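You operate a simulated robot arm through the tools that you are given. There is no shell and no other tool. Be economical: measure what you need, move in short steps, check, and stop when the job is done.

You run a simulated robot arm. Do the job below in one go: nothing can be reset, and whatever is moved stays where it is left.

JOB
Pour tea into the orange cup and stand it on the beige mat.
Fine: one press of POUR, spill nothing, swing the spout back, leave the tea maker on as it is set.
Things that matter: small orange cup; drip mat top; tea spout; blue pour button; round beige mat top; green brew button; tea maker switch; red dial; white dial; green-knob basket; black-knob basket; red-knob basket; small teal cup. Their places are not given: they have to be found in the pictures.

Only the result counts: the job must be done as asked and must still hold three seconds after the hand-in. Knocking over, shifting, dropping, spilling or breaking anything else fails it.

ROBOT AND FRAMES
A 6-joint arm with a two-finger parallel gripper, fixed in place. Base frame: the origin is at the foot of the arm, x ahead of it, y to its left, z up; the work surface is at about z = 92. Units: cm, degrees, N and s.
With the tool pointing down near the work surface it reaches from about 24 to 66 cm from the base axis. Its first joint turns from -66.0 to 66.0 degrees. Payload 2.9 kg.
The tool frame sits at the grasp point between the pads (the TCP): z along the fingers, y along the line on which they close. The tips reach 3 cm beyond it. The gripper opens to 11 cm. The fingers are 2 cm wide and 1 cm thick; the gripper's body (4.8 by 11.2 cm) begins 5.5 cm behind the TCP.
Orientation is that of the tool frame in the base frame, as a unit quaternion [x, y, z, w]. With the fingers straight down and closing along the base's y, the tool's x points along the base's -x, its y along +y and its z along -z.

CONTROLS
- The arm moves only by the tool play_rows. Its argument "motion" is a list of rows, each an object (a shift or turn left out is 0, a gripper value left out holds the last) with "fingers": the finger opening in cm, from 0 to 11; "delta_pos": the shift along the tool's x, y, z in cm, a list of three; "angular": the turn, a rotation vector about the tool's x, y, z in degrees, a list of three. In form: [{"fingers": fingers, "delta_pos": [tx, ty, tz], "angular": [ax, ay, az]}, ...]. A call has 1 to 10 rows; each row shifts and turns the commanded pose from where the row before left it, along the tool's axes as they then stand. Rows are played at 5 a second. More than 5 cm and 8.6 degrees between two rows, or a gripper value outside its range, and nothing of the call is played. A pose out of reach is approached as far as the arm can. The call stops where the force on the tool passes 50 N (or 10 N more than at its start, if that is more) or the arm is blocked; 0.2 s more then pass. Each finger travels about 10.8 cm/s and halts on what it meets, pressing with about 39 N; the grip force reading is that of the motor and also rises with nothing between the fingers. The clock runs only during rows and for 0.2 s after the last one: add rows that do not move to give the fingers time. The reply holds the time, the measured pose of the TCP, the force on the tool along the base axes, the opening and the grip force, in the units named above and with some noise.
- Cameras (640 x 400 px; columns grow to the right, rows downward): "scene" is fixed at [6.92, 42.46, 139.96]; the picture's right is [-0.88, -0.48, 0.00], its down [-0.21, 0.40, -0.89] and it looks along [0.42, -0.79, -0.45] (base axes); focal length 292 px, centre (320, 200). "wrist" rides on the gripper at [7.2, 1.7, -10.3] in the tool frame; the picture's right is [-0.23, 0.97, 0.00], its down [-0.76, -0.18, -0.62] and it looks along [-0.61, -0.14, 0.78] (tool axes); focal length 222 px, centre (320, 200).
- get_image(camera): a new picture of that camera. No time passes.
- locate(camera, pixels): for up to 12 pixels [column, row] of the newest picture of that camera ("zoom" is the newest enlarged one), the place [x, y, z] in the base frame of the surface seen there, good to about 0.2 cm, but the place of the scene camera against the robot may be out by one fixed shift of up to 1.2 cm in any direction. No time passes.
- close_up(camera, box): a new picture of the part [left, top, right, bottom] of that camera's present view, enlarged. No time passes.
- close_job(): hands the job in; it is judged then, once.

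Keep the steps short. Do not move on a guess: measure, check each grasp and each placing, and mend mistakes. In all there are 80 turns and 54 pictures (those below and enlarged ones count). Leave the gripper open and the arm clear of the work at the hand-in unless told otherwise, and finish with a single line.

The tools are called by a JSON object that holds its "name" and its "arguments". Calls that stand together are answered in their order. play_rows: Moves the arm, as the interface text tells. Its arguments: {"type":"object","properties":{"motion":{"type":"array"}},"required":["motion"]} The other tools are called the same way: get_image (camera) takes a picture; locate (camera, pixels) gives the place of the surface under pixels of a picture; close_up (camera, box) takes an enlarged picture of a part of a camera's view; close_job () hands the job in.

At the start:

```text
t: 0.0
eef_pos: [37.05, -11.55, 128.94]
orientation: [0.0, 1.0, 0.0, 0.001]
force: [1.3, -0.8, 0.6]
opening: 10.96
finger_force: 0.0
```

scene: 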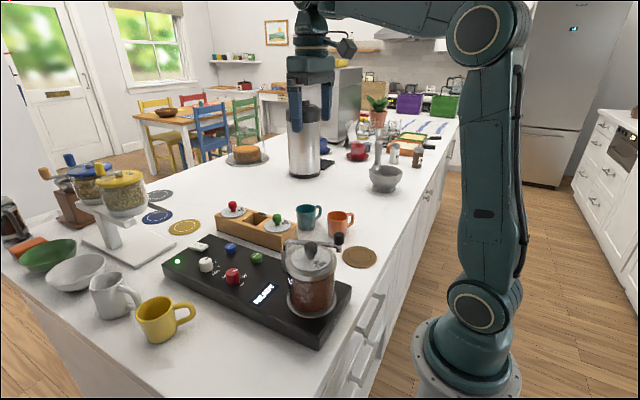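
wrist: 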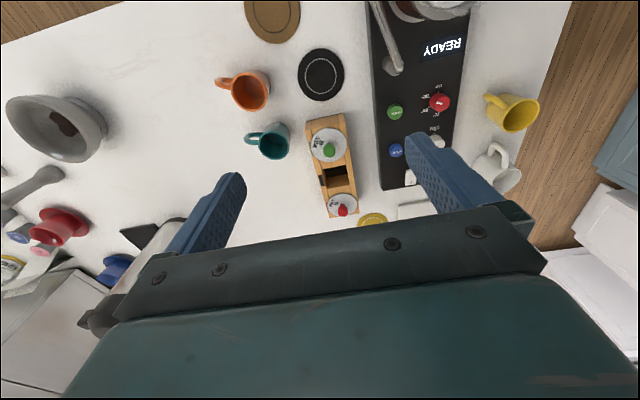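

I see the tea maker (black base, display READY), the orange and teal cups and several mats. First I'll take enlarged views of the tea maker area.

{"name": "close_up", "arguments": {"camera": "scene", "box": [150, 180, 390, 350]}}

{"name": "close_up", "arguments": {"camera": "wrist", "box": [200, 0, 520, 220]}}

```text
2.35 times, centred on (270, 265) of scene
```

zoom: 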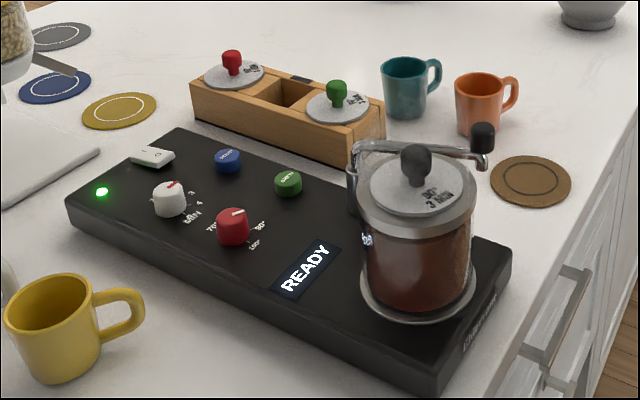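

```text
1.82 times, centred on (360, 110) of wrist
```

zoom: 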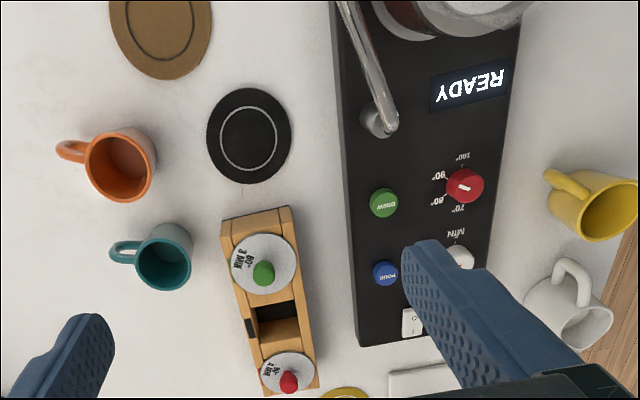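

Pouring goes on the black drip mat, it seems; the spout pivots on a post on the tea maker. I'll locate the key points in the newest wrist view.

{"name": "locate", "arguments": {"camera": "zoom", "pixels": [[249, 138], [160, 35], [122, 162], [60, 150], [155, 165], [88, 165], [385, 273], [385, 202], [388, 120], [350, 10], [376, 80], [125, 132]]}}

{"name": "close_up", "arguments": {"camera": "scene", "box": [270, 195, 390, 270]}}

```text
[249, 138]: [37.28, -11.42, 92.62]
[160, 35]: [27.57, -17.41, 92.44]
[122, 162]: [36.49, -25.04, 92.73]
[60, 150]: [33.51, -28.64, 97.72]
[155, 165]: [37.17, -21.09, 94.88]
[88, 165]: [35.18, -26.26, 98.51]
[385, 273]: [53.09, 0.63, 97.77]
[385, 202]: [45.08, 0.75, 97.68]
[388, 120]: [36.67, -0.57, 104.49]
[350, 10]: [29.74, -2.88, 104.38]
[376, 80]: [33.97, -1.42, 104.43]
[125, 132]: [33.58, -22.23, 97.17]
```

```text
5.33 times, centred on (330, 232) of scene
```

zoom: 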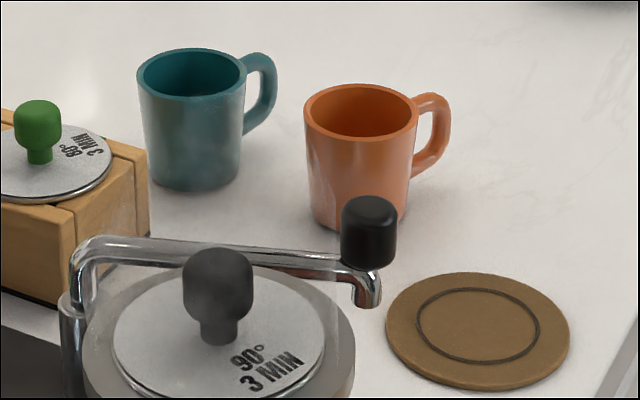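

The post is at about (36.7,-0.6), the drip mat at (37.3,-11.4). Now the scene-view places: knob, spout tip, cup rims, mat, plus a few shared points to fix the scene camera's shift.

{"name": "locate", "arguments": {"camera": "zoom", "pixels": [[370, 205], [370, 250], [345, 235], [368, 302], [100, 240], [230, 250], [75, 298], [478, 325], [360, 88], [310, 110], [415, 110], [432, 98]]}}

{"name": "locate", "arguments": {"camera": "wrist", "pixels": [[272, 18], [250, 90], [268, 85], [232, 84], [252, 108], [247, 72], [222, 82], [372, 3], [321, 75], [396, 150], [273, 125], [392, 62]]}}

```text
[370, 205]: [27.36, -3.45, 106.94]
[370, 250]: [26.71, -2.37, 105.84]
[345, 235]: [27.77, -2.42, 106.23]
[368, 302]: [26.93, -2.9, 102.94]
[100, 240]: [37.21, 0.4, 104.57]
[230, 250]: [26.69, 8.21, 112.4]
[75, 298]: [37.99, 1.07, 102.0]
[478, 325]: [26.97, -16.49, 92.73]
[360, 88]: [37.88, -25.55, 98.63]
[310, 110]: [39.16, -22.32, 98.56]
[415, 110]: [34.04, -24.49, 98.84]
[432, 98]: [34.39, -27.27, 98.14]
```

```text
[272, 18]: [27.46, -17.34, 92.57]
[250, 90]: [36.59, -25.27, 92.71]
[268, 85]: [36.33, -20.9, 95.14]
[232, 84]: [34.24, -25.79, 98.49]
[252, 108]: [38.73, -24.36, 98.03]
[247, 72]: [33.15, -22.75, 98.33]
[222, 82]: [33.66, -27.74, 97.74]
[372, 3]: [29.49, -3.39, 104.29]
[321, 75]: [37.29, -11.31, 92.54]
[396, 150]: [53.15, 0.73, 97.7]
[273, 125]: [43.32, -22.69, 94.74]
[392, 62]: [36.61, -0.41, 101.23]
```

Scene camera reads about (-0.4,+0.9,+0.2) off against the wrist camera. I'll move the wrist lower and nearer to see the orange cup and spout knob more precisely.

{"name": "play_rows", "arguments": {"motion": [{"delta_pos": [2.5, -1.6, 2.5]}, {"delta_pos": [2.5, -1.6, 2.5]}, {"delta_pos": [2.5, -1.6, 2.5]}, {"delta_pos": [2.5, -1.6, 2.5]}, {}]}}

{"name": "get_image", "arguments": {"camera": "wrist"}}

```text
t: 1.2
eef_pos: [26.99, -18.28, 118.77]
orientation: [0.0, 1.0, 0.0, 0.0]
force: [0.7, 1.1, -0.8]
opening: 11.01
finger_force: 0.1
```

```text
48 pictures are left
```

wrist: 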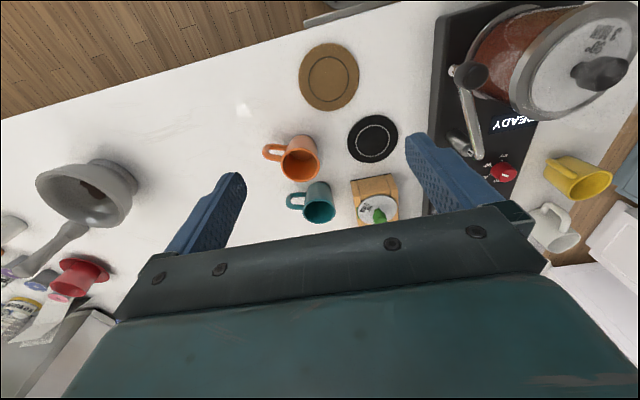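

Good view. Enlarge the cups and spout.

{"name": "close_up", "arguments": {"camera": "wrist", "box": [250, 100, 410, 230]}}

{"name": "locate", "arguments": {"camera": "zoom", "pixels": [[130, 160], [200, 150], [275, 190], [200, 265], [248, 260], [265, 150], [75, 190], [60, 210], [165, 410], [190, 370], [490, 150], [230, 350]]}}

{"name": "close_up", "arguments": {"camera": "wrist", "box": [420, 30, 560, 180]}}

```text
3.08 times, centred on (330, 165) of wrist
```

zoom: 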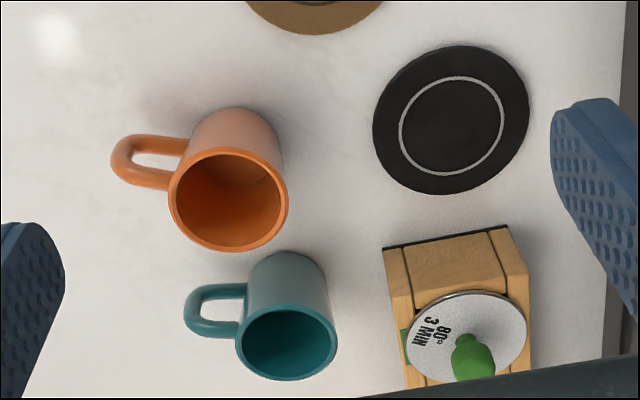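

```text
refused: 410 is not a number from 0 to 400
```

```text
2.67 times, centred on (490, 105) of wrist
```

zoom: 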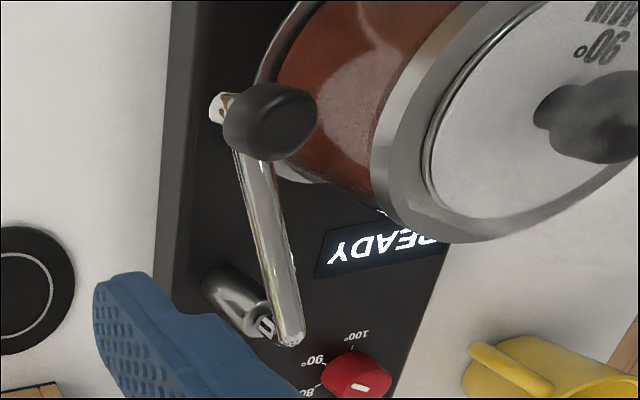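

Locate cup rims and handles, and the spout's knob and tube.

{"name": "locate", "arguments": {"camera": "wrist", "pixels": [[282.3, 165], [318.3, 163.4], [299.2, 148.8], [300.1, 180.3], [263.6, 152.5], [274.8, 158.5], [288.3, 200.7], [303.8, 212], [372.9, 140.6], [313.8, 201.7], [329, 79], [308, 137]]}}

{"name": "locate", "arguments": {"camera": "zoom", "pixels": [[290, 110], [300, 95], [310, 115], [275, 100], [270, 155], [235, 125], [220, 107], [255, 180], [270, 240], [288, 330], [240, 310], [590, 110]]}}

```text
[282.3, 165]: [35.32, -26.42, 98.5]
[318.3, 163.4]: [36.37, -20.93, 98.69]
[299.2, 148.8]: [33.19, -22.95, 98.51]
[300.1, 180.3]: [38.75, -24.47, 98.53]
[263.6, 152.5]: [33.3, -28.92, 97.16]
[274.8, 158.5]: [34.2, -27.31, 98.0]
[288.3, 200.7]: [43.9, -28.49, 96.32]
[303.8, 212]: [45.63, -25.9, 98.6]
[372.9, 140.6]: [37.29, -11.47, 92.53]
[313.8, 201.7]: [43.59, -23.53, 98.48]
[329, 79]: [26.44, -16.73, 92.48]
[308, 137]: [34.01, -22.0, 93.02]
```

```text
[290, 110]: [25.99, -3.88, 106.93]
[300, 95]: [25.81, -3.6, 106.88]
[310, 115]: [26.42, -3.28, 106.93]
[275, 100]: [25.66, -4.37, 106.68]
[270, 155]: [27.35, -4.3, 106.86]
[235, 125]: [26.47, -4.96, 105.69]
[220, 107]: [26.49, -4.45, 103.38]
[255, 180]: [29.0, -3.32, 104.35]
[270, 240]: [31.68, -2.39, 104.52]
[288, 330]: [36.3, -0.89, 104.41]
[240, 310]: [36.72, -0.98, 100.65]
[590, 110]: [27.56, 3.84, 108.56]
```

Orange cup: centre (35.95,-23.70), rim z 98.5, radius 2.85, handle toward about 243°. I'll move above it, turn the gripper 35° so the fingers miss the handle and the teal cup, and start down.

{"name": "play_rows", "arguments": {"motion": [{"fingers": 9, "delta_pos": [-2.99, -1.81, 0]}, {"delta_pos": [-2.99, -1.81, 0]}, {"delta_pos": [-2.98, -1.8, 0]}, {"angular": [0, 0, -7]}, {"angular": [0, 0, -7]}, {"angular": [0, 0, -7]}, {"angular": [0, 0, -7]}, {"angular": [0, 0, -7]}, {}]}}

{"name": "play_rows", "arguments": {"motion": [{"delta_pos": [0, 0, 4.5]}, {"delta_pos": [0, 0, 4.5]}, {"delta_pos": [0, 0, 3]}, {}]}}

{"name": "get_image", "arguments": {"camera": "wrist"}}

{"name": "close_up", "arguments": {"camera": "scene", "box": [240, 130, 420, 270]}}

```text
t: 3.2
eef_pos: [36.12, -23.31, 118.97]
orientation: [-0.301, 0.954, 0.0, 0.001]
force: [0.4, -0.1, 0.3]
opening: 8.98
finger_force: 0.0
```

```text
t: 4.2
eef_pos: [36.17, -23.19, 106.94]
orientation: [-0.299, 0.954, -0.001, 0.0]
force: [0.0, -0.2, -0.8]
opening: 9.01
finger_force: 0.1
```

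```text
45 pictures are left
```

wrist: 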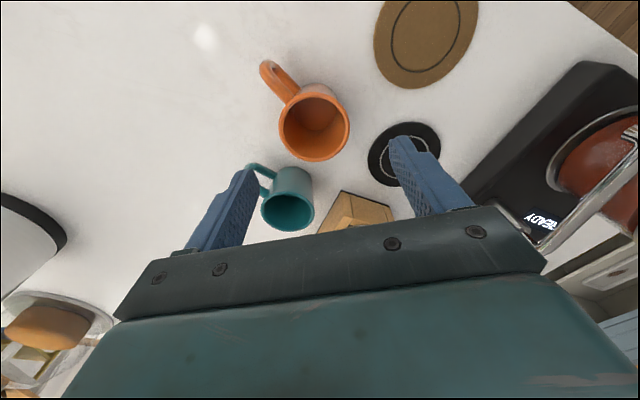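

```text
2.86 times, centred on (330, 200) of scene
```

zoom: 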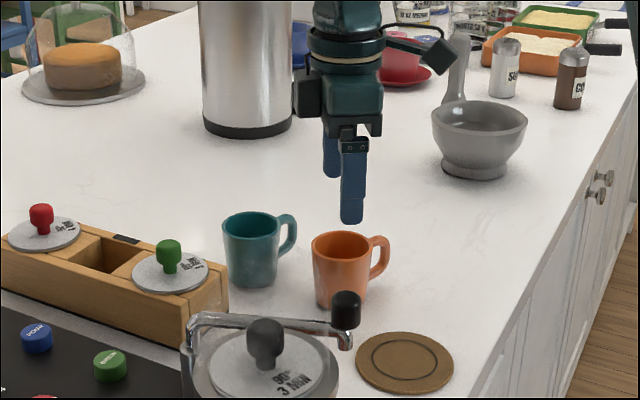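

The cup sits at pixel (315,128), about on the tool line. Refine its rim from this view before descending.

{"name": "locate", "arguments": {"camera": "wrist", "pixels": [[282, 128], [347, 127], [317, 96], [311, 158.5], [268, 67], [288, 90], [250, 167], [270, 210]]}}

```text
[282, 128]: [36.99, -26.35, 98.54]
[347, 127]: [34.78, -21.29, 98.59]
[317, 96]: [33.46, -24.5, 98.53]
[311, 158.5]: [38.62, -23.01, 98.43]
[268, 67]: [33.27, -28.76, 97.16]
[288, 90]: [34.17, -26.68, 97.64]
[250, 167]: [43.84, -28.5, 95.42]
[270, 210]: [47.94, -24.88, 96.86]
```

Centre (35.96,-23.78). Correct sideways, then descend to z about 96.4 with fingers at 9.

{"name": "play_rows", "arguments": {"motion": [{"delta_pos": [0.51, -0.36, 0]}, {"delta_pos": [0, 0, 3.5]}, {"delta_pos": [0, 0, 3.5]}, {"delta_pos": [0, 0, 3.5]}, {}]}}

{"name": "get_image", "arguments": {"camera": "wrist"}}

```text
t: 5.4
eef_pos: [35.8, -23.62, 96.49]
orientation: [-0.3, 0.954, 0.0, 0.0]
force: [-0.2, -0.1, -0.2]
opening: 8.99
finger_force: 0.0
```

```text
43 pictures are left
```

wrist: 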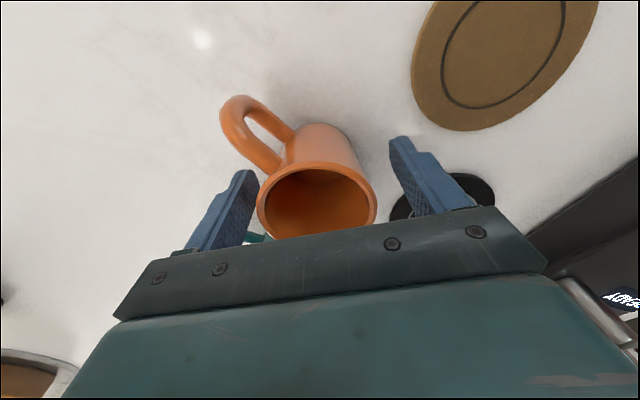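

The cup is between the fingers and the handle is clear. Close until it is held.

{"name": "play_rows", "arguments": {"motion": [{"fingers": 7}, {"fingers": 6}, {"fingers": 5}, {"fingers": 5}, {}]}}

```text
t: 6.6
eef_pos: [35.78, -23.73, 96.67]
orientation: [-0.301, 0.954, 0.0, 0.0]
force: [0.1, -0.4, 0.4]
opening: 6.03
finger_force: 39.0
```

Held at 6.03 cm. Lift 6 cm and carry it over the drip mat at (37.3,-11.45).

{"name": "play_rows", "arguments": {"motion": [{"delta_pos": [0, 0, -3]}, {"delta_pos": [0, 0, -3]}, {"delta_pos": [-2.05, 2.32, 0]}, {"delta_pos": [-2.05, 2.32, 0]}, {"delta_pos": [-2.05, 2.32, 0]}, {"delta_pos": [-2.05, 2.31, 0]}, {}]}}

{"name": "get_image", "arguments": {"camera": "wrist"}}

{"name": "close_up", "arguments": {"camera": "scene", "box": [220, 130, 400, 290]}}

```text
t: 8.2
eef_pos: [36.99, -11.69, 102.72]
orientation: [-0.301, 0.954, 0.0, 0.001]
force: [-0.8, 0.0, -1.5]
opening: 5.99
finger_force: 39.3
```

```text
42 pictures are left
```

wrist: 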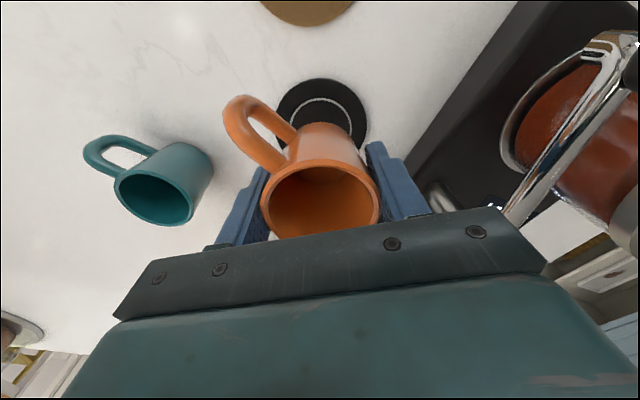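

```text
2.50 times, centred on (310, 210) of scene
```

zoom: 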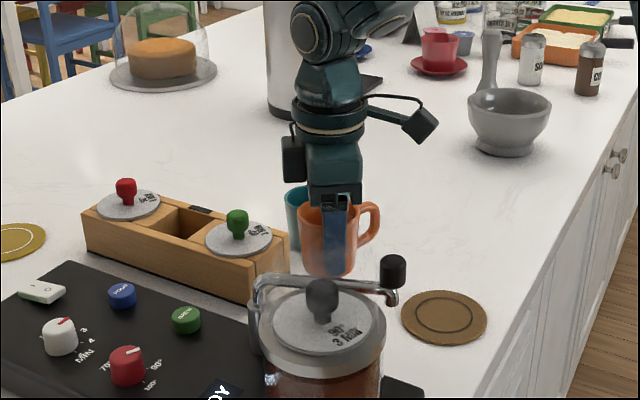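

Check the box's nearest corner before lowering.

{"name": "locate", "arguments": {"camera": "zoom", "pixels": [[288, 248], [246, 300], [250, 262], [237, 213], [393, 262], [393, 300]]}}

```text
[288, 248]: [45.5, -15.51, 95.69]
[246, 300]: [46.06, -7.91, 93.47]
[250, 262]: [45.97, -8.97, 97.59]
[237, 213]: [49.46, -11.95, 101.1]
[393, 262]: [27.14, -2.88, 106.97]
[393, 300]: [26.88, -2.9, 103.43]
```

The box is at x ≥ 45.9, clear. Align and lower to just above the mat.

{"name": "play_rows", "arguments": {"motion": [{"delta_pos": [-0.3, 0.08, 0]}, {"delta_pos": [0, 0, 2.5]}, {"delta_pos": [0, 0, 2.0]}, {"delta_pos": [0, 0, 0.6]}, {}, {}]}}

{"name": "play_rows", "arguments": {"motion": [{"delta_pos": [0, 0, 0.15]}, {}]}}

{"name": "get_image", "arguments": {"camera": "wrist"}}

```text
t: 9.6
eef_pos: [37.33, -11.41, 97.33]
orientation: [-0.301, 0.954, 0.001, 0.0]
force: [-0.1, -0.1, -1.5]
opening: 6.03
finger_force: 39.1
```

```text
t: 10.2
eef_pos: [37.39, -11.55, 97.16]
orientation: [-0.301, 0.954, 0.0, 0.0]
force: [0.2, -0.4, -1.1]
opening: 5.98
finger_force: 39.3
```

```text
40 pictures are left
```

wrist: 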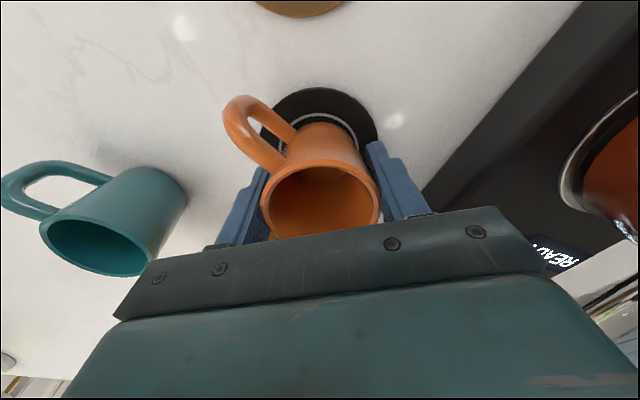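

Weight still carried (fz about -1.2), so the cup isn't down. Lower in small steps.

{"name": "play_rows", "arguments": {"motion": [{"delta_pos": [0, 0, 0.1]}, {"delta_pos": [0, 0, 0.1]}, {}]}}

```text
t: 11.0
eef_pos: [37.38, -11.57, 97.13]
orientation: [-0.3, 0.954, -0.001, 0.002]
force: [-7.5, -0.9, 22.0]
opening: 6.01
finger_force: 39.5
```

Contact (22 N up). Ease up 0.12 and open the fingers.

{"name": "play_rows", "arguments": {"motion": [{"delta_pos": [0, 0, -0.13]}, {}]}}

{"name": "play_rows", "arguments": {"motion": [{"fingers": 6.6}, {"fingers": 7.5}, {"fingers": 9}, {}, {}]}}

{"name": "play_rows", "arguments": {"motion": [{"delta_pos": [0, 0, -2.5]}, {"delta_pos": [0, 0, -4.5]}, {"delta_pos": [0, 0, -4.5]}, {"delta_pos": [0, 0, -4.5]}, {}]}}

{"name": "get_image", "arguments": {"camera": "wrist"}}

```text
t: 11.6
eef_pos: [37.37, -11.52, 96.94]
orientation: [-0.301, 0.954, 0.0, 0.002]
force: [2.2, -1.8, 2.9]
opening: 6.01
finger_force: 39.2
```

```text
t: 12.8
eef_pos: [37.35, -11.6, 97.15]
orientation: [-0.301, 0.954, 0.0, 0.0]
force: [-0.2, 0.1, -0.4]
opening: 9.01
finger_force: 0.0
```

```text
t: 14.0
eef_pos: [37.38, -11.26, 112.94]
orientation: [-0.301, 0.954, 0.0, 0.001]
force: [0.3, 0.6, 0.7]
opening: 8.97
finger_force: 0.1
```

```text
39 pictures are left
```

wrist: 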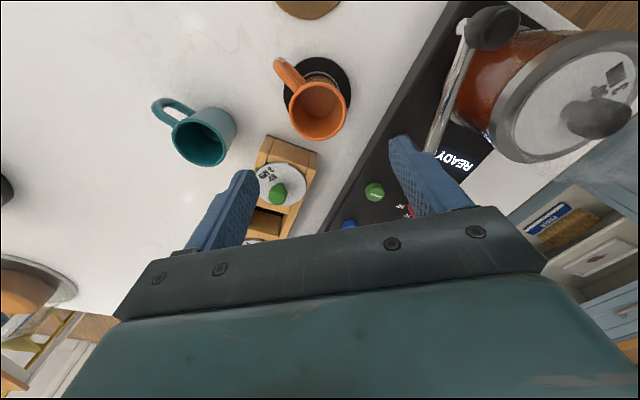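

The cup stands on the drip mat. Now look closely at the spout.

{"name": "close_up", "arguments": {"camera": "wrist", "box": [400, 0, 560, 160]}}

{"name": "locate", "arguments": {"camera": "wrist", "pixels": [[290, 108], [347, 108], [318, 82], [318, 137]]}}

```text
2.50 times, centred on (480, 80) of wrist
```

zoom: 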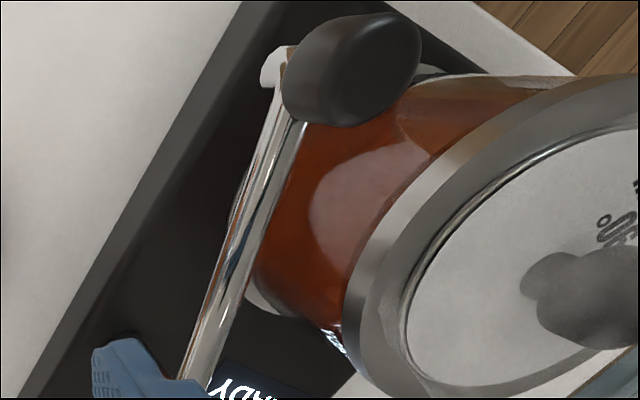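

```text
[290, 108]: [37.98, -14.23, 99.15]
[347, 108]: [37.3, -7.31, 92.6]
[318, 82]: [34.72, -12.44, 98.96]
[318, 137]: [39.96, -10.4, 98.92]
```

{"name": "locate", "arguments": {"camera": "zoom", "pixels": [[395, 20], [415, 50], [390, 95], [360, 60], [375, 40], [400, 70], [330, 20], [285, 90], [330, 118], [275, 62], [250, 200], [200, 350]]}}

```text
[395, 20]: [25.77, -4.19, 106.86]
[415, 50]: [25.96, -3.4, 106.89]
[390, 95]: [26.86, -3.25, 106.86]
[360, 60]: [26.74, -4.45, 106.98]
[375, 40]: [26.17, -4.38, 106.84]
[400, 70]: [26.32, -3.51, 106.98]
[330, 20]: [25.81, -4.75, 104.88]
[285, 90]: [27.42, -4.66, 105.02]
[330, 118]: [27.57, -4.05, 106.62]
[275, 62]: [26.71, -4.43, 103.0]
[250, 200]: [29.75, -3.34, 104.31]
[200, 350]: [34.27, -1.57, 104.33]
```

Knob centre is about (26.6,-4.05), z 105–107. Measure how much room there is between knob and jar.

{"name": "locate", "arguments": {"camera": "zoom", "pixels": [[455, 85], [520, 90], [430, 150], [380, 220], [352, 290], [360, 370], [400, 300], [430, 240], [500, 150], [530, 300], [600, 270], [540, 280]]}}

{"name": "close_up", "arguments": {"camera": "scene", "box": [270, 210, 370, 320]}}

```text
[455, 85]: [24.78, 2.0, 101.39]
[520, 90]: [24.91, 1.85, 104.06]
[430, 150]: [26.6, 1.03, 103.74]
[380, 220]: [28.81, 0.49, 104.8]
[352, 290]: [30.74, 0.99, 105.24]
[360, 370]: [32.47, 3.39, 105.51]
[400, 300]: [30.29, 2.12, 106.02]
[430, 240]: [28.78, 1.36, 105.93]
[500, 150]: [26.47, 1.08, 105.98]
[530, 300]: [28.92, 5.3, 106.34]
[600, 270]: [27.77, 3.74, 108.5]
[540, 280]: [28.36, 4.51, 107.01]
```

```text
3.64 times, centred on (320, 265) of scene
```

zoom: 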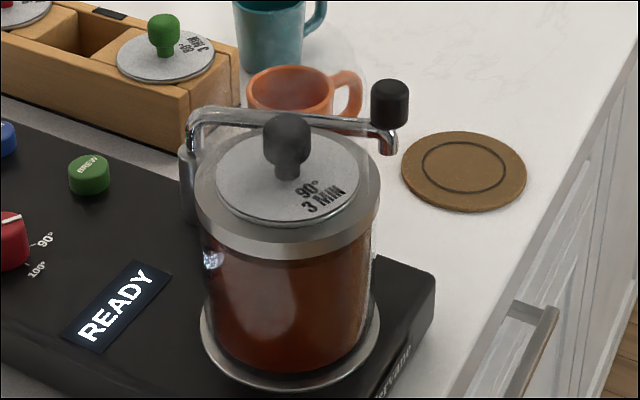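

The jar's nearest face is at y≥0.5, so one finger fits. Plan: cage the knob loosely (opening 3.4, closing along the tangent) and carry it along the arc about the post (37.0,-0.55). Move above the knob, opening 3.4, turn to 18.4°.

{"name": "play_rows", "arguments": {"motion": [{"fingers": 3.4, "delta_pos": [0, 0, -1]}, {"delta_pos": [1.56, 4.03, 0]}, {"delta_pos": [1.56, 4.03, 0]}, {"delta_pos": [1.57, 4.03, 0]}, {"angular": [0, 0, 8.3]}, {"angular": [0, 0, 8.3]}, {}]}}

{"name": "get_image", "arguments": {"camera": "wrist"}}

{"name": "close_up", "arguments": {"camera": "scene", "box": [260, 150, 400, 300]}}

```text
t: 15.6
eef_pos: [26.58, -4.31, 114.23]
orientation: [-0.16, 0.987, 0.0, 0.0]
force: [0.7, 0.7, 0.3]
opening: 3.41
finger_force: 0.0
```

```text
36 pictures are left
```

wrist: 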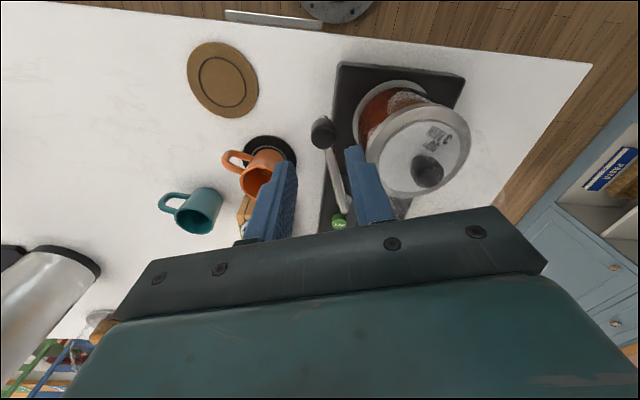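

```text
2.67 times, centred on (330, 225) of scene
```

zoom: 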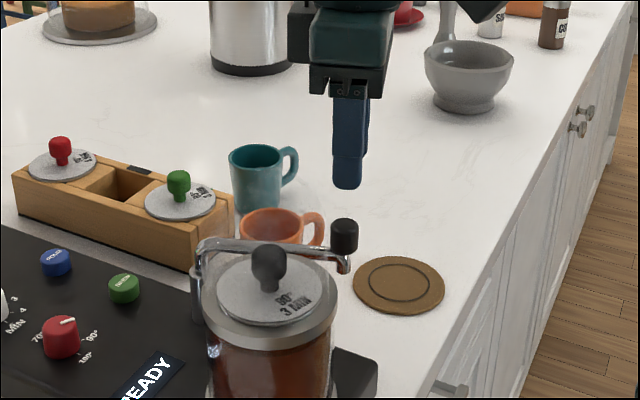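

Zoom in the wrist view to check alignment and the post.

{"name": "close_up", "arguments": {"camera": "wrist", "box": [280, 80, 480, 240]}}

{"name": "locate", "arguments": {"camera": "wrist", "pixels": [[322, 132], [322, 122], [322, 146], [312, 133], [333, 132], [331, 160], [342, 200], [344, 210], [427, 163], [433, 170], [400, 115]]}}

```text
2.50 times, centred on (380, 160) of wrist
```

zoom: 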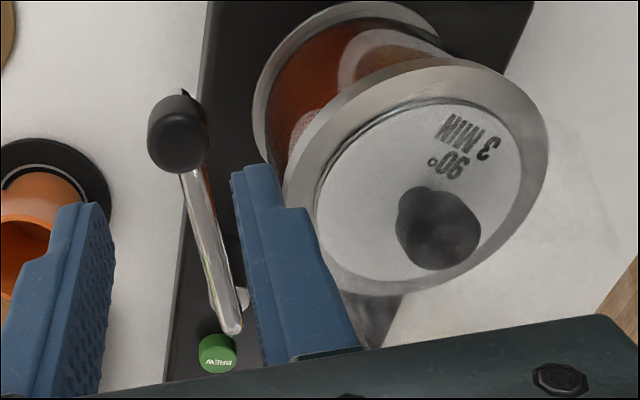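

```text
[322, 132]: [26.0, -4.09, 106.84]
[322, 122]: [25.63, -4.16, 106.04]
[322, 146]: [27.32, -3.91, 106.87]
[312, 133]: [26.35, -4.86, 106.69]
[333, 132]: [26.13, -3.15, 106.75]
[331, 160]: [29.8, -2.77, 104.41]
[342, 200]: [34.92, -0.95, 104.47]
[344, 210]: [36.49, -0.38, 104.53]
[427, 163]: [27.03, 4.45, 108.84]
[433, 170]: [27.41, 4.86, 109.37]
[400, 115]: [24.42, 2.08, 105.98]
```

Knob centre about (26.55,-4.05); lid knob top is only 109.5. Centre and lower to z 107.7 so the finger tips flank the knob just above the tube.

{"name": "play_rows", "arguments": {"motion": [{"delta_pos": [-0.05, 0.26, 0]}, {"delta_pos": [0, 0, 2.5]}, {"delta_pos": [0, 0, 2.0]}, {"delta_pos": [0, 0, 2.0]}, {}]}}

{"name": "get_image", "arguments": {"camera": "wrist"}}

```text
t: 16.8
eef_pos: [26.64, -3.96, 107.72]
orientation: [-0.16, 0.987, 0.0, 0.0]
force: [-0.7, -0.4, 0.2]
opening: 3.42
finger_force: 0.1
```

```text
33 pictures are left
```

wrist: 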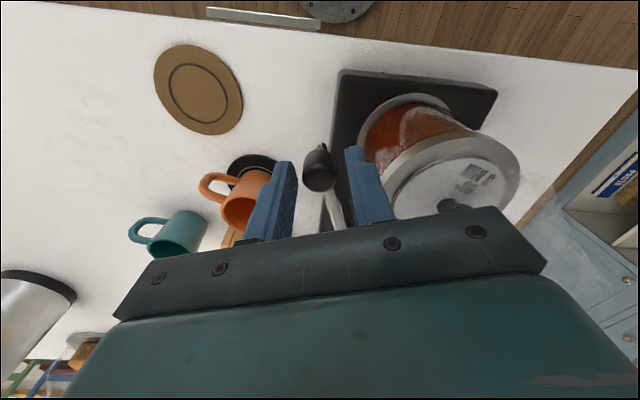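

Knob is caged. Swing 3 steps of 8° along the arc and check force and picture.

{"name": "play_rows", "arguments": {"motion": [{"delta_pos": [-0.107, -1.527, 0], "angular": [0, 0, -8]}, {"delta_pos": [-0.107, -1.527, 0], "angular": [0, 0, -8]}, {"delta_pos": [-0.107, -1.527, 0], "angular": [0, 0, -8]}, {}]}}

{"name": "get_image", "arguments": {"camera": "wrist"}}

```text
t: 17.8
eef_pos: [28.92, -8.03, 107.68]
orientation: [-0.363, 0.932, 0.0, 0.0]
force: [0.0, -0.8, -0.2]
opening: 3.39
finger_force: 0.1
```

```text
32 pictures are left
```

wrist: 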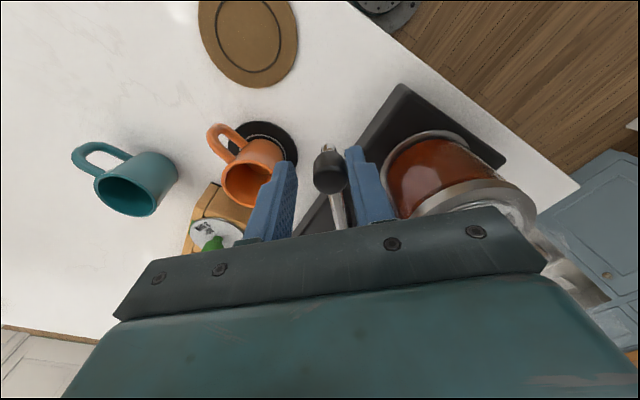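

The spout follows easily, still well inside the cage. Continue 5 more steps.

{"name": "play_rows", "arguments": {"motion": [{"delta_pos": [-0.107, -1.527, 0], "angular": [0, 0, -8]}, {"delta_pos": [-0.107, -1.527, 0], "angular": [0, 0, -8]}, {"delta_pos": [-0.107, -1.527, 0], "angular": [0, 0, -8]}, {"delta_pos": [-0.107, -1.527, 0], "angular": [0, 0, -8]}, {"delta_pos": [-0.107, -1.527, 0], "angular": [0, 0, -8]}, {}]}}

{"name": "get_image", "arguments": {"camera": "wrist"}}

{"name": "close_up", "arguments": {"camera": "scene", "box": [240, 150, 380, 300]}}

```text
t: 19.2
eef_pos: [35.54, -11.31, 107.57]
orientation: [-0.659, 0.752, 0.0, 0.0]
force: [0.0, 0.0, -0.6]
opening: 3.41
finger_force: 0.1
```

```text
31 pictures are left
```

wrist: 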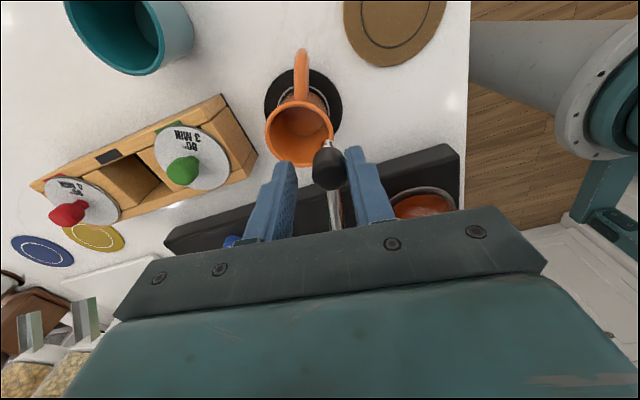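

```text
2.67 times, centred on (310, 225) of scene
```

zoom: 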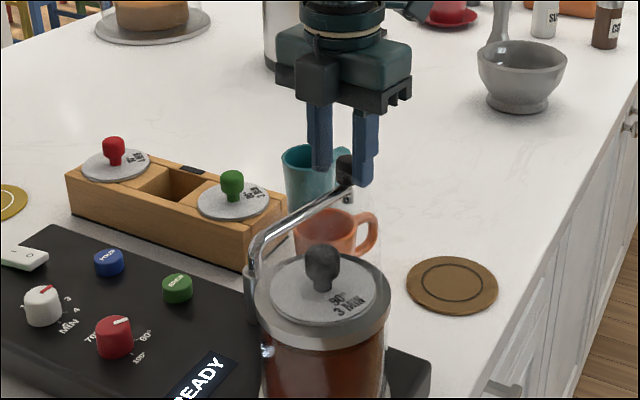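

The knob trails the TCP by about 0.7 cm; about 2.5 cm more is needed to reach the cup centre. Two steps of 6.5°.

{"name": "play_rows", "arguments": {"motion": [{"delta_pos": [-0.07, -1.242, 0], "angular": [0, 0, -6.5]}, {"delta_pos": [-0.07, -1.242, 0], "angular": [0, 0, -6.5]}, {}]}}

{"name": "close_up", "arguments": {"camera": "wrist", "box": [230, 40, 410, 230]}}

{"name": "close_up", "arguments": {"camera": "scene", "box": [260, 180, 380, 290]}}

```text
t: 20.0
eef_pos: [38.02, -11.28, 107.64]
orientation: [0.741, -0.672, 0.0, 0.0]
force: [-0.4, -0.3, 0.3]
opening: 3.43
finger_force: 0.0
```

```text
2.11 times, centred on (320, 135) of wrist
```

zoom: 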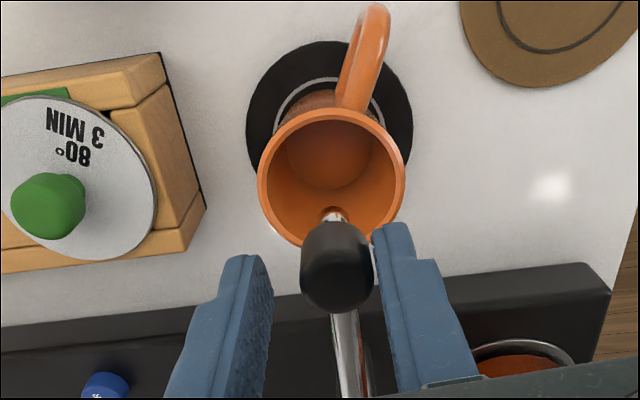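

```text
3.64 times, centred on (320, 235) of scene
```

zoom: 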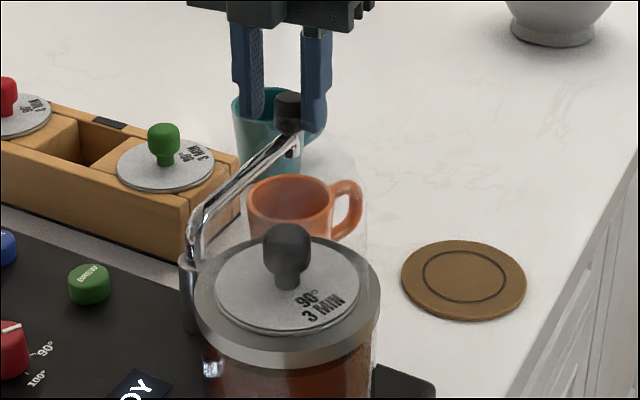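

{"name": "locate", "arguments": {"camera": "zoom", "pixels": [[288, 98], [288, 125], [292, 152], [258, 190], [326, 190], [292, 178], [288, 212], [215, 198], [192, 250], [463, 280]]}}

{"name": "get_image", "arguments": {"camera": "wrist"}}

{"name": "locate", "arguments": {"camera": "wrist", "pixels": [[327, 166], [326, 141], [291, 130], [360, 130], [326, 96], [313, 152], [327, 182], [329, 195]]}}

```text
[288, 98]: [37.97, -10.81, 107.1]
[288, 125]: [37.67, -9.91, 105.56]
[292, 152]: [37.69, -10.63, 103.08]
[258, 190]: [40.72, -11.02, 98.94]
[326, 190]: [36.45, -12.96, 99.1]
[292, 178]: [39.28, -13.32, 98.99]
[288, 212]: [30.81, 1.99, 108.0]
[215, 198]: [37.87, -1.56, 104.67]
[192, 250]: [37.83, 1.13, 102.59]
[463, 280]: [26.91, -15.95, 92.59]
```

```text
27 pictures are left
```

wrist: 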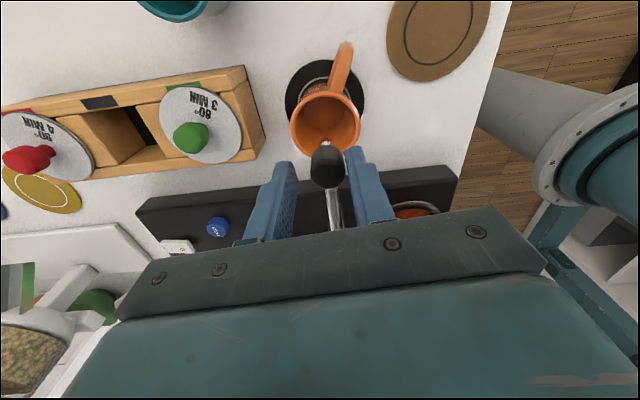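

```text
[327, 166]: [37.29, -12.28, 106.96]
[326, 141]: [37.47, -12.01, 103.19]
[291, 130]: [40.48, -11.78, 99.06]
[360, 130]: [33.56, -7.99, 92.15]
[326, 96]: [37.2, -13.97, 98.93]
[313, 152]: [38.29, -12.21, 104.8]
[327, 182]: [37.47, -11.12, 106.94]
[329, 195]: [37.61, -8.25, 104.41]
```

Nozzle at about (37.45,-11.6), cup centre (37.4,-11.5): right above the cup. Raise the gripper straight up clear of the knob.

{"name": "play_rows", "arguments": {"motion": [{"delta_pos": [0, 0, -2.5]}, {"delta_pos": [0, 0, -4]}, {"delta_pos": [0, 0, -3]}, {"fingers": 0}, {"delta_pos": [-2.615, -4.05, 0]}, {"delta_pos": [-2.615, -4.05, 0]}, {"delta_pos": [-2.615, -4.05, 0]}, {}]}}

{"name": "get_image", "arguments": {"camera": "wrist"}}

{"name": "get_image", "arguments": {"camera": "scene"}}

```text
t: 21.8
eef_pos: [49.11, -2.31, 117.21]
orientation: [0.74, -0.673, -0.001, 0.0]
force: [0.0, -0.1, 0.0]
opening: 0.0
finger_force: 37.7
```

```text
26 pictures are left
```

wrist: 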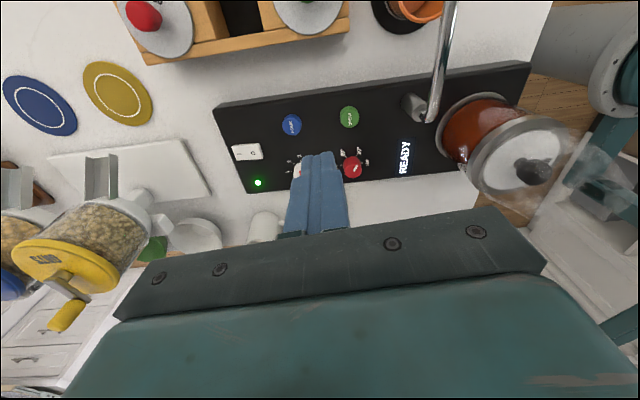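

```text
25 pictures are left
```

scene: 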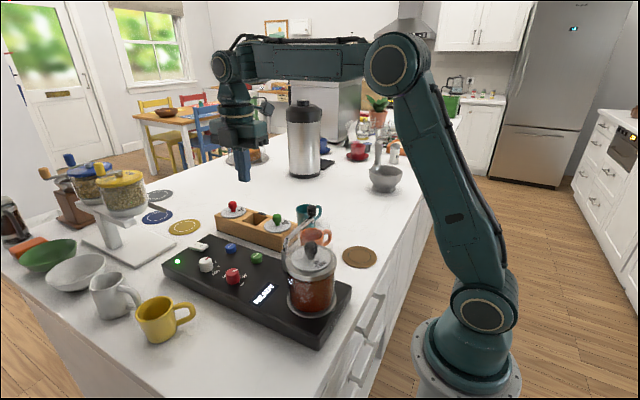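

Now locate the blue POUR button at wrist pixel (292,125) and its neighbours.

{"name": "locate", "arguments": {"camera": "wrist", "pixels": [[292, 124], [292, 117], [292, 131], [284, 125], [300, 124], [248, 152], [350, 117], [297, 168], [352, 165]]}}

{"name": "close_up", "arguments": {"camera": "wrist", "box": [220, 70, 480, 210]}}

```text
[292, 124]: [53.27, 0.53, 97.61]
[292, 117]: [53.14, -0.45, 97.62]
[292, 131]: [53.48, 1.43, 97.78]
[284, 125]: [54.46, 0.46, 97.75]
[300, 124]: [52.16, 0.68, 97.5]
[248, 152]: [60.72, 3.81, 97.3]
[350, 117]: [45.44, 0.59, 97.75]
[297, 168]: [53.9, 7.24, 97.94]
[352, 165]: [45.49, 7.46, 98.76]
```

```text
2.46 times, centred on (350, 140) of wrist
```

zoom: 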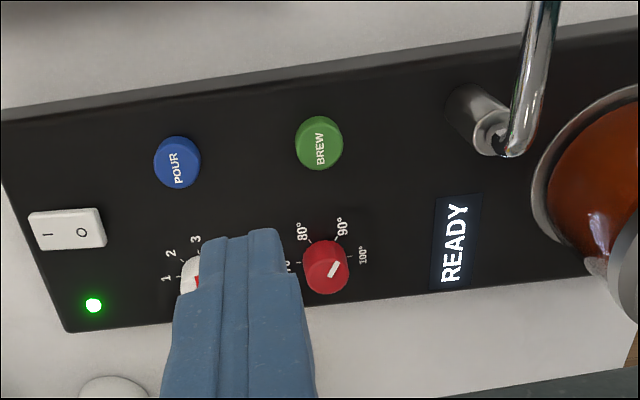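

Button centre (53.3,0.5), top 97.7. Move above and descend to about 1 cm over it.

{"name": "play_rows", "arguments": {"motion": [{"delta_pos": [-1.19, -2.23, 0]}, {"delta_pos": [-1.18, -2.22, 0]}, {"delta_pos": [0, 0, 4]}, {"delta_pos": [0, 0, 4]}, {"delta_pos": [0, 0, 4]}, {"delta_pos": [0, 0, 3]}, {}]}}

{"name": "get_image", "arguments": {"camera": "wrist"}}

```text
t: 23.4
eef_pos: [53.54, 0.31, 101.99]
orientation: [0.739, -0.673, 0.0, 0.0]
force: [0.3, -0.1, 0.6]
opening: 0.01
finger_force: 37.9
```

```text
23 pictures are left
```

wrist: 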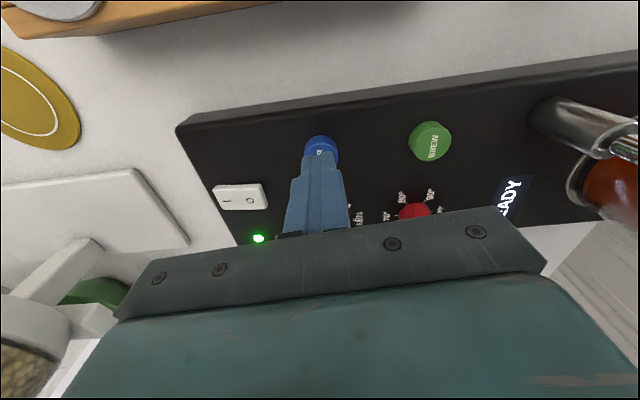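

Tip is over the blue button. Press down slowly.

{"name": "play_rows", "arguments": {"motion": [{"delta_pos": [0, 0, 0.5]}, {"delta_pos": [0, 0, 0.5]}, {"delta_pos": [0, 0, 0.2]}, {"delta_pos": [0, 0, 0.2]}, {"delta_pos": [0, 0, 0.1]}]}}

{"name": "close_up", "arguments": {"camera": "scene", "box": [160, 180, 380, 330]}}

```text
t: 24.6
eef_pos: [53.72, 0.35, 100.61]
orientation: [0.74, -0.673, 0.0, 0.0]
force: [-0.4, -0.1, 0.0]
opening: 0.01
finger_force: 37.5
```

```text
2.67 times, centred on (270, 255) of scene
```

zoom: 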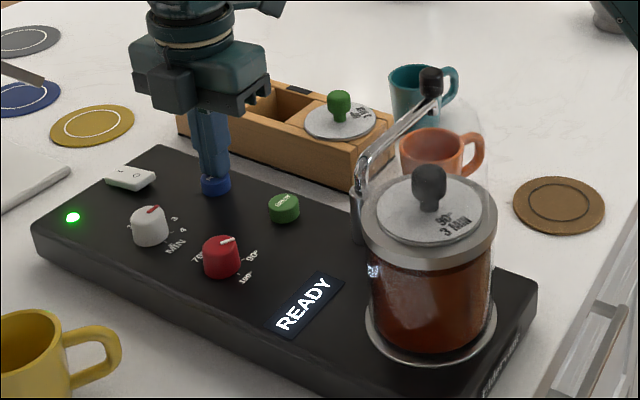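

No contact force yet (z 100.61). Continue with 0.1 steps.

{"name": "play_rows", "arguments": {"motion": [{"delta_pos": [0, 0, 0.1]}, {"delta_pos": [0, 0, 0.1]}, {"delta_pos": [0, 0, 0.1]}]}}

{"name": "close_up", "arguments": {"camera": "scene", "box": [160, 180, 380, 330]}}

```text
t: 25.4
eef_pos: [53.64, 0.29, 100.37]
orientation: [0.74, -0.673, 0.0, 0.0]
force: [-0.5, -0.6, 0.7]
opening: 0.0
finger_force: 37.8
```

```text
2.67 times, centred on (270, 255) of scene
```

zoom: 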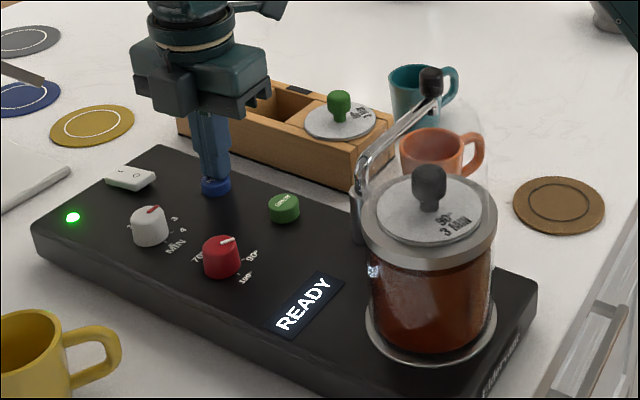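

Still READY, fz 0.7. Go on in 0.1 steps.

{"name": "play_rows", "arguments": {"motion": [{"delta_pos": [0, 0, 0.1]}, {"delta_pos": [0, 0, 0.1]}]}}

```text
t: 26.0
eef_pos: [53.56, 0.3, 100.31]
orientation: [0.74, -0.673, 0.0, 0.0]
force: [1.1, 0.2, 1.0]
opening: 0.0
finger_force: 37.7
```

{"name": "play_rows", "arguments": {"motion": [{"delta_pos": [0, 0, 0.1]}, {"delta_pos": [0, 0, 0.1]}]}}

{"name": "close_up", "arguments": {"camera": "scene", "box": [160, 180, 380, 330]}}

```text
t: 26.6
eef_pos: [53.55, 0.4, 99.85]
orientation: [0.739, -0.673, 0.001, 0.0]
force: [0.5, -1.0, 2.2]
opening: 0.01
finger_force: 38.3
```

```text
2.67 times, centred on (270, 255) of scene
```

zoom: 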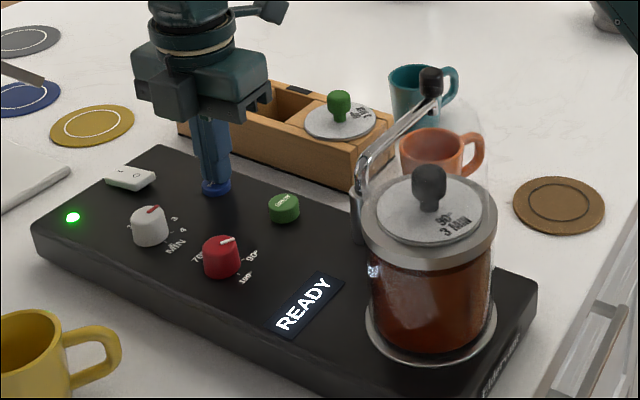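

The button is going down with spring force 2.2 N. Continue.

{"name": "play_rows", "arguments": {"motion": [{"delta_pos": [0, 0, 0.1]}, {"delta_pos": [0, 0, 0.1]}]}}

{"name": "close_up", "arguments": {"camera": "scene", "box": [160, 180, 380, 330]}}

```text
t: 27.2
eef_pos: [53.62, 0.54, 99.64]
orientation: [0.74, -0.673, 0.0, -0.001]
force: [0.4, -0.7, 2.4]
opening: 0.0
finger_force: 37.4
```

```text
2.67 times, centred on (270, 255) of scene
```

zoom: 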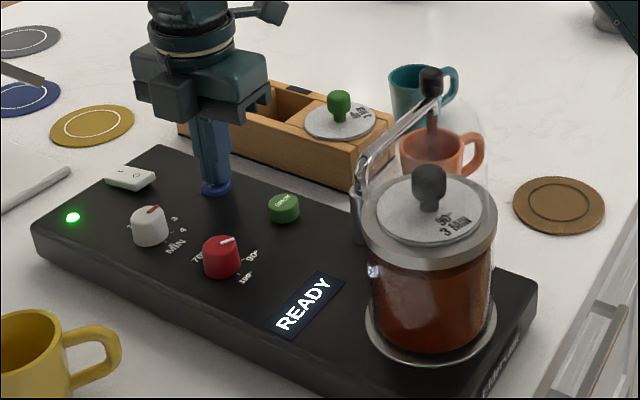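

A brown stream now falls from the spout at (432,115): the press registered. Raise straight off the button and wait.

{"name": "play_rows", "arguments": {"motion": [{"delta_pos": [0, 0, -3]}, {"delta_pos": [0, 0, -4.5]}, {"delta_pos": [0, 0, -4.5]}, {"delta_pos": [0, 0, -4.5]}, {}, {}, {}, {}, {}, {}]}}

{"name": "close_up", "arguments": {"camera": "scene", "box": [160, 180, 380, 330]}}

```text
t: 29.4
eef_pos: [53.72, 0.3, 116.4]
orientation: [0.74, -0.673, 0.0, -0.001]
force: [-0.1, -0.2, 0.5]
opening: 0.0
finger_force: 37.7
```

```text
2.67 times, centred on (270, 255) of scene
```

zoom: 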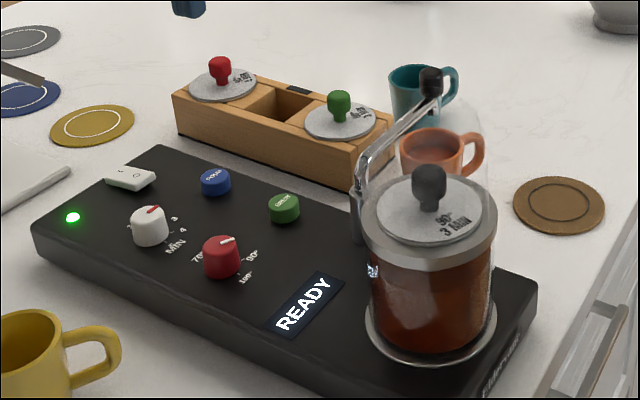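

The stream has stopped. Wait a little while moving back above the knob with fingers at 3.4.

{"name": "play_rows", "arguments": {"motion": [{"fingers": 3.4, "delta_pos": [2.05, 3.48, 0]}, {"delta_pos": [2.05, 3.48, 0]}, {"delta_pos": [2.05, 3.48, 0]}, {"delta_pos": [2.05, 3.48, 0]}, {"delta_pos": [2.04, 3.48, 0]}, {"angular": [0, 0, 3.3]}, {}, {}, {}]}}

{"name": "get_image", "arguments": {"camera": "wrist"}}

```text
t: 31.4
eef_pos: [37.32, -11.53, 116.31]
orientation: [0.72, -0.694, -0.001, 0.0]
force: [0.2, -0.1, 0.1]
opening: 3.39
finger_force: 0.1
```

```text
17 pictures are left
```

wrist: 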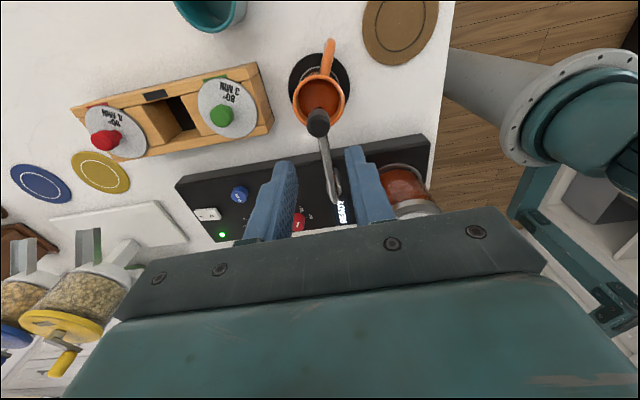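

The cup holds tea and no stream is visible. Knob at (318,122), in line with the cage. Check its place and then lower.

{"name": "locate", "arguments": {"camera": "wrist", "pixels": [[318, 118], [318, 128], [309, 122], [327, 122], [323, 150], [333, 180]]}}

{"name": "play_rows", "arguments": {"motion": [{"delta_pos": [0, 0, 3]}, {"delta_pos": [0, 0, 3]}, {"delta_pos": [0, 0, 2.6]}, {}]}}

{"name": "close_up", "arguments": {"camera": "wrist", "box": [230, 40, 410, 230]}}

```text
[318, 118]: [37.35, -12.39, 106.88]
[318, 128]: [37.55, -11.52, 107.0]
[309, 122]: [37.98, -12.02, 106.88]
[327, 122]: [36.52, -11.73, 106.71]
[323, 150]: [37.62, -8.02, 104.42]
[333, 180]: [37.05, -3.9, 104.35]
```

```text
t: 32.4
eef_pos: [37.24, -11.62, 107.7]
orientation: [0.72, -0.694, 0.0, 0.0]
force: [0.1, 0.9, -0.4]
opening: 3.4
finger_force: 0.1
```

```text
2.11 times, centred on (320, 135) of wrist
```

zoom: 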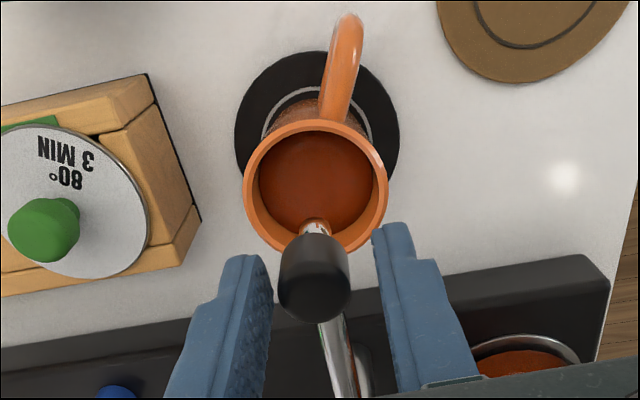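

Now swing back: 5 steps of 8° the other way.

{"name": "play_rows", "arguments": {"motion": [{"delta_pos": [-0.107, 1.535, 0], "angular": [0, 0, 8]}, {"delta_pos": [-0.107, 1.535, 0], "angular": [0, 0, 8]}, {"delta_pos": [-0.107, 1.535, 0], "angular": [0, 0, 8]}, {"delta_pos": [-0.107, 1.535, 0], "angular": [0, 0, 8]}, {"delta_pos": [-0.107, 1.535, 0], "angular": [0, 0, 8]}, {}]}}

{"name": "get_image", "arguments": {"camera": "wrist"}}

```text
t: 33.8
eef_pos: [30.35, -8.99, 107.74]
orientation: [-0.438, 0.899, 0.0, -0.001]
force: [-0.7, -0.3, 0.6]
opening: 3.41
finger_force: 0.0
```

```text
15 pictures are left
```

wrist: 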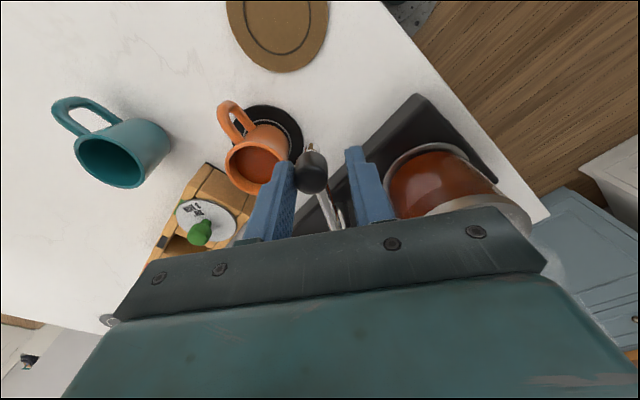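

Works. 4 more steps.

{"name": "play_rows", "arguments": {"motion": [{"delta_pos": [-0.107, 1.535, 0], "angular": [0, 0, 8]}, {"delta_pos": [-0.107, 1.535, 0], "angular": [0, 0, 8]}, {"delta_pos": [-0.107, 1.535, 0], "angular": [0, 0, 8]}, {"delta_pos": [-0.107, 1.535, 0], "angular": [0, 0, 8]}, {}]}}

{"name": "play_rows", "arguments": {"motion": [{"delta_pos": [-0.015, 0.4, 0], "angular": [0, 0, 2]}, {"delta_pos": [-0.015, 0.4, 0], "angular": [0, 0, 2]}, {}]}}

{"name": "get_image", "arguments": {"camera": "wrist"}}

{"name": "locate", "arguments": {"camera": "wrist", "pixels": [[311, 168], [311, 178], [311, 160], [303, 170], [320, 170]]}}

```text
t: 35.0
eef_pos: [26.69, -4.0, 107.54]
orientation: [-0.174, 0.985, 0.0, 0.0]
force: [-0.7, -0.1, 0.8]
opening: 3.42
finger_force: 0.0
```

```text
t: 35.8
eef_pos: [26.42, -3.5, 107.71]
orientation: [-0.14, 0.99, -0.001, -0.001]
force: [0.0, 0.6, 0.5]
opening: 3.38
finger_force: 0.1
```

```text
14 pictures are left
```

wrist: 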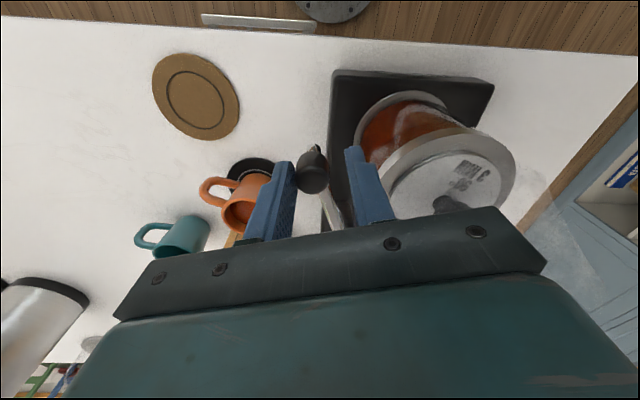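

```text
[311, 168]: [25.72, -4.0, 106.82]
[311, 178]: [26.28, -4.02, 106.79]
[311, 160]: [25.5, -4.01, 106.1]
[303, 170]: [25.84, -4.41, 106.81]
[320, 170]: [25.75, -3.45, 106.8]
```

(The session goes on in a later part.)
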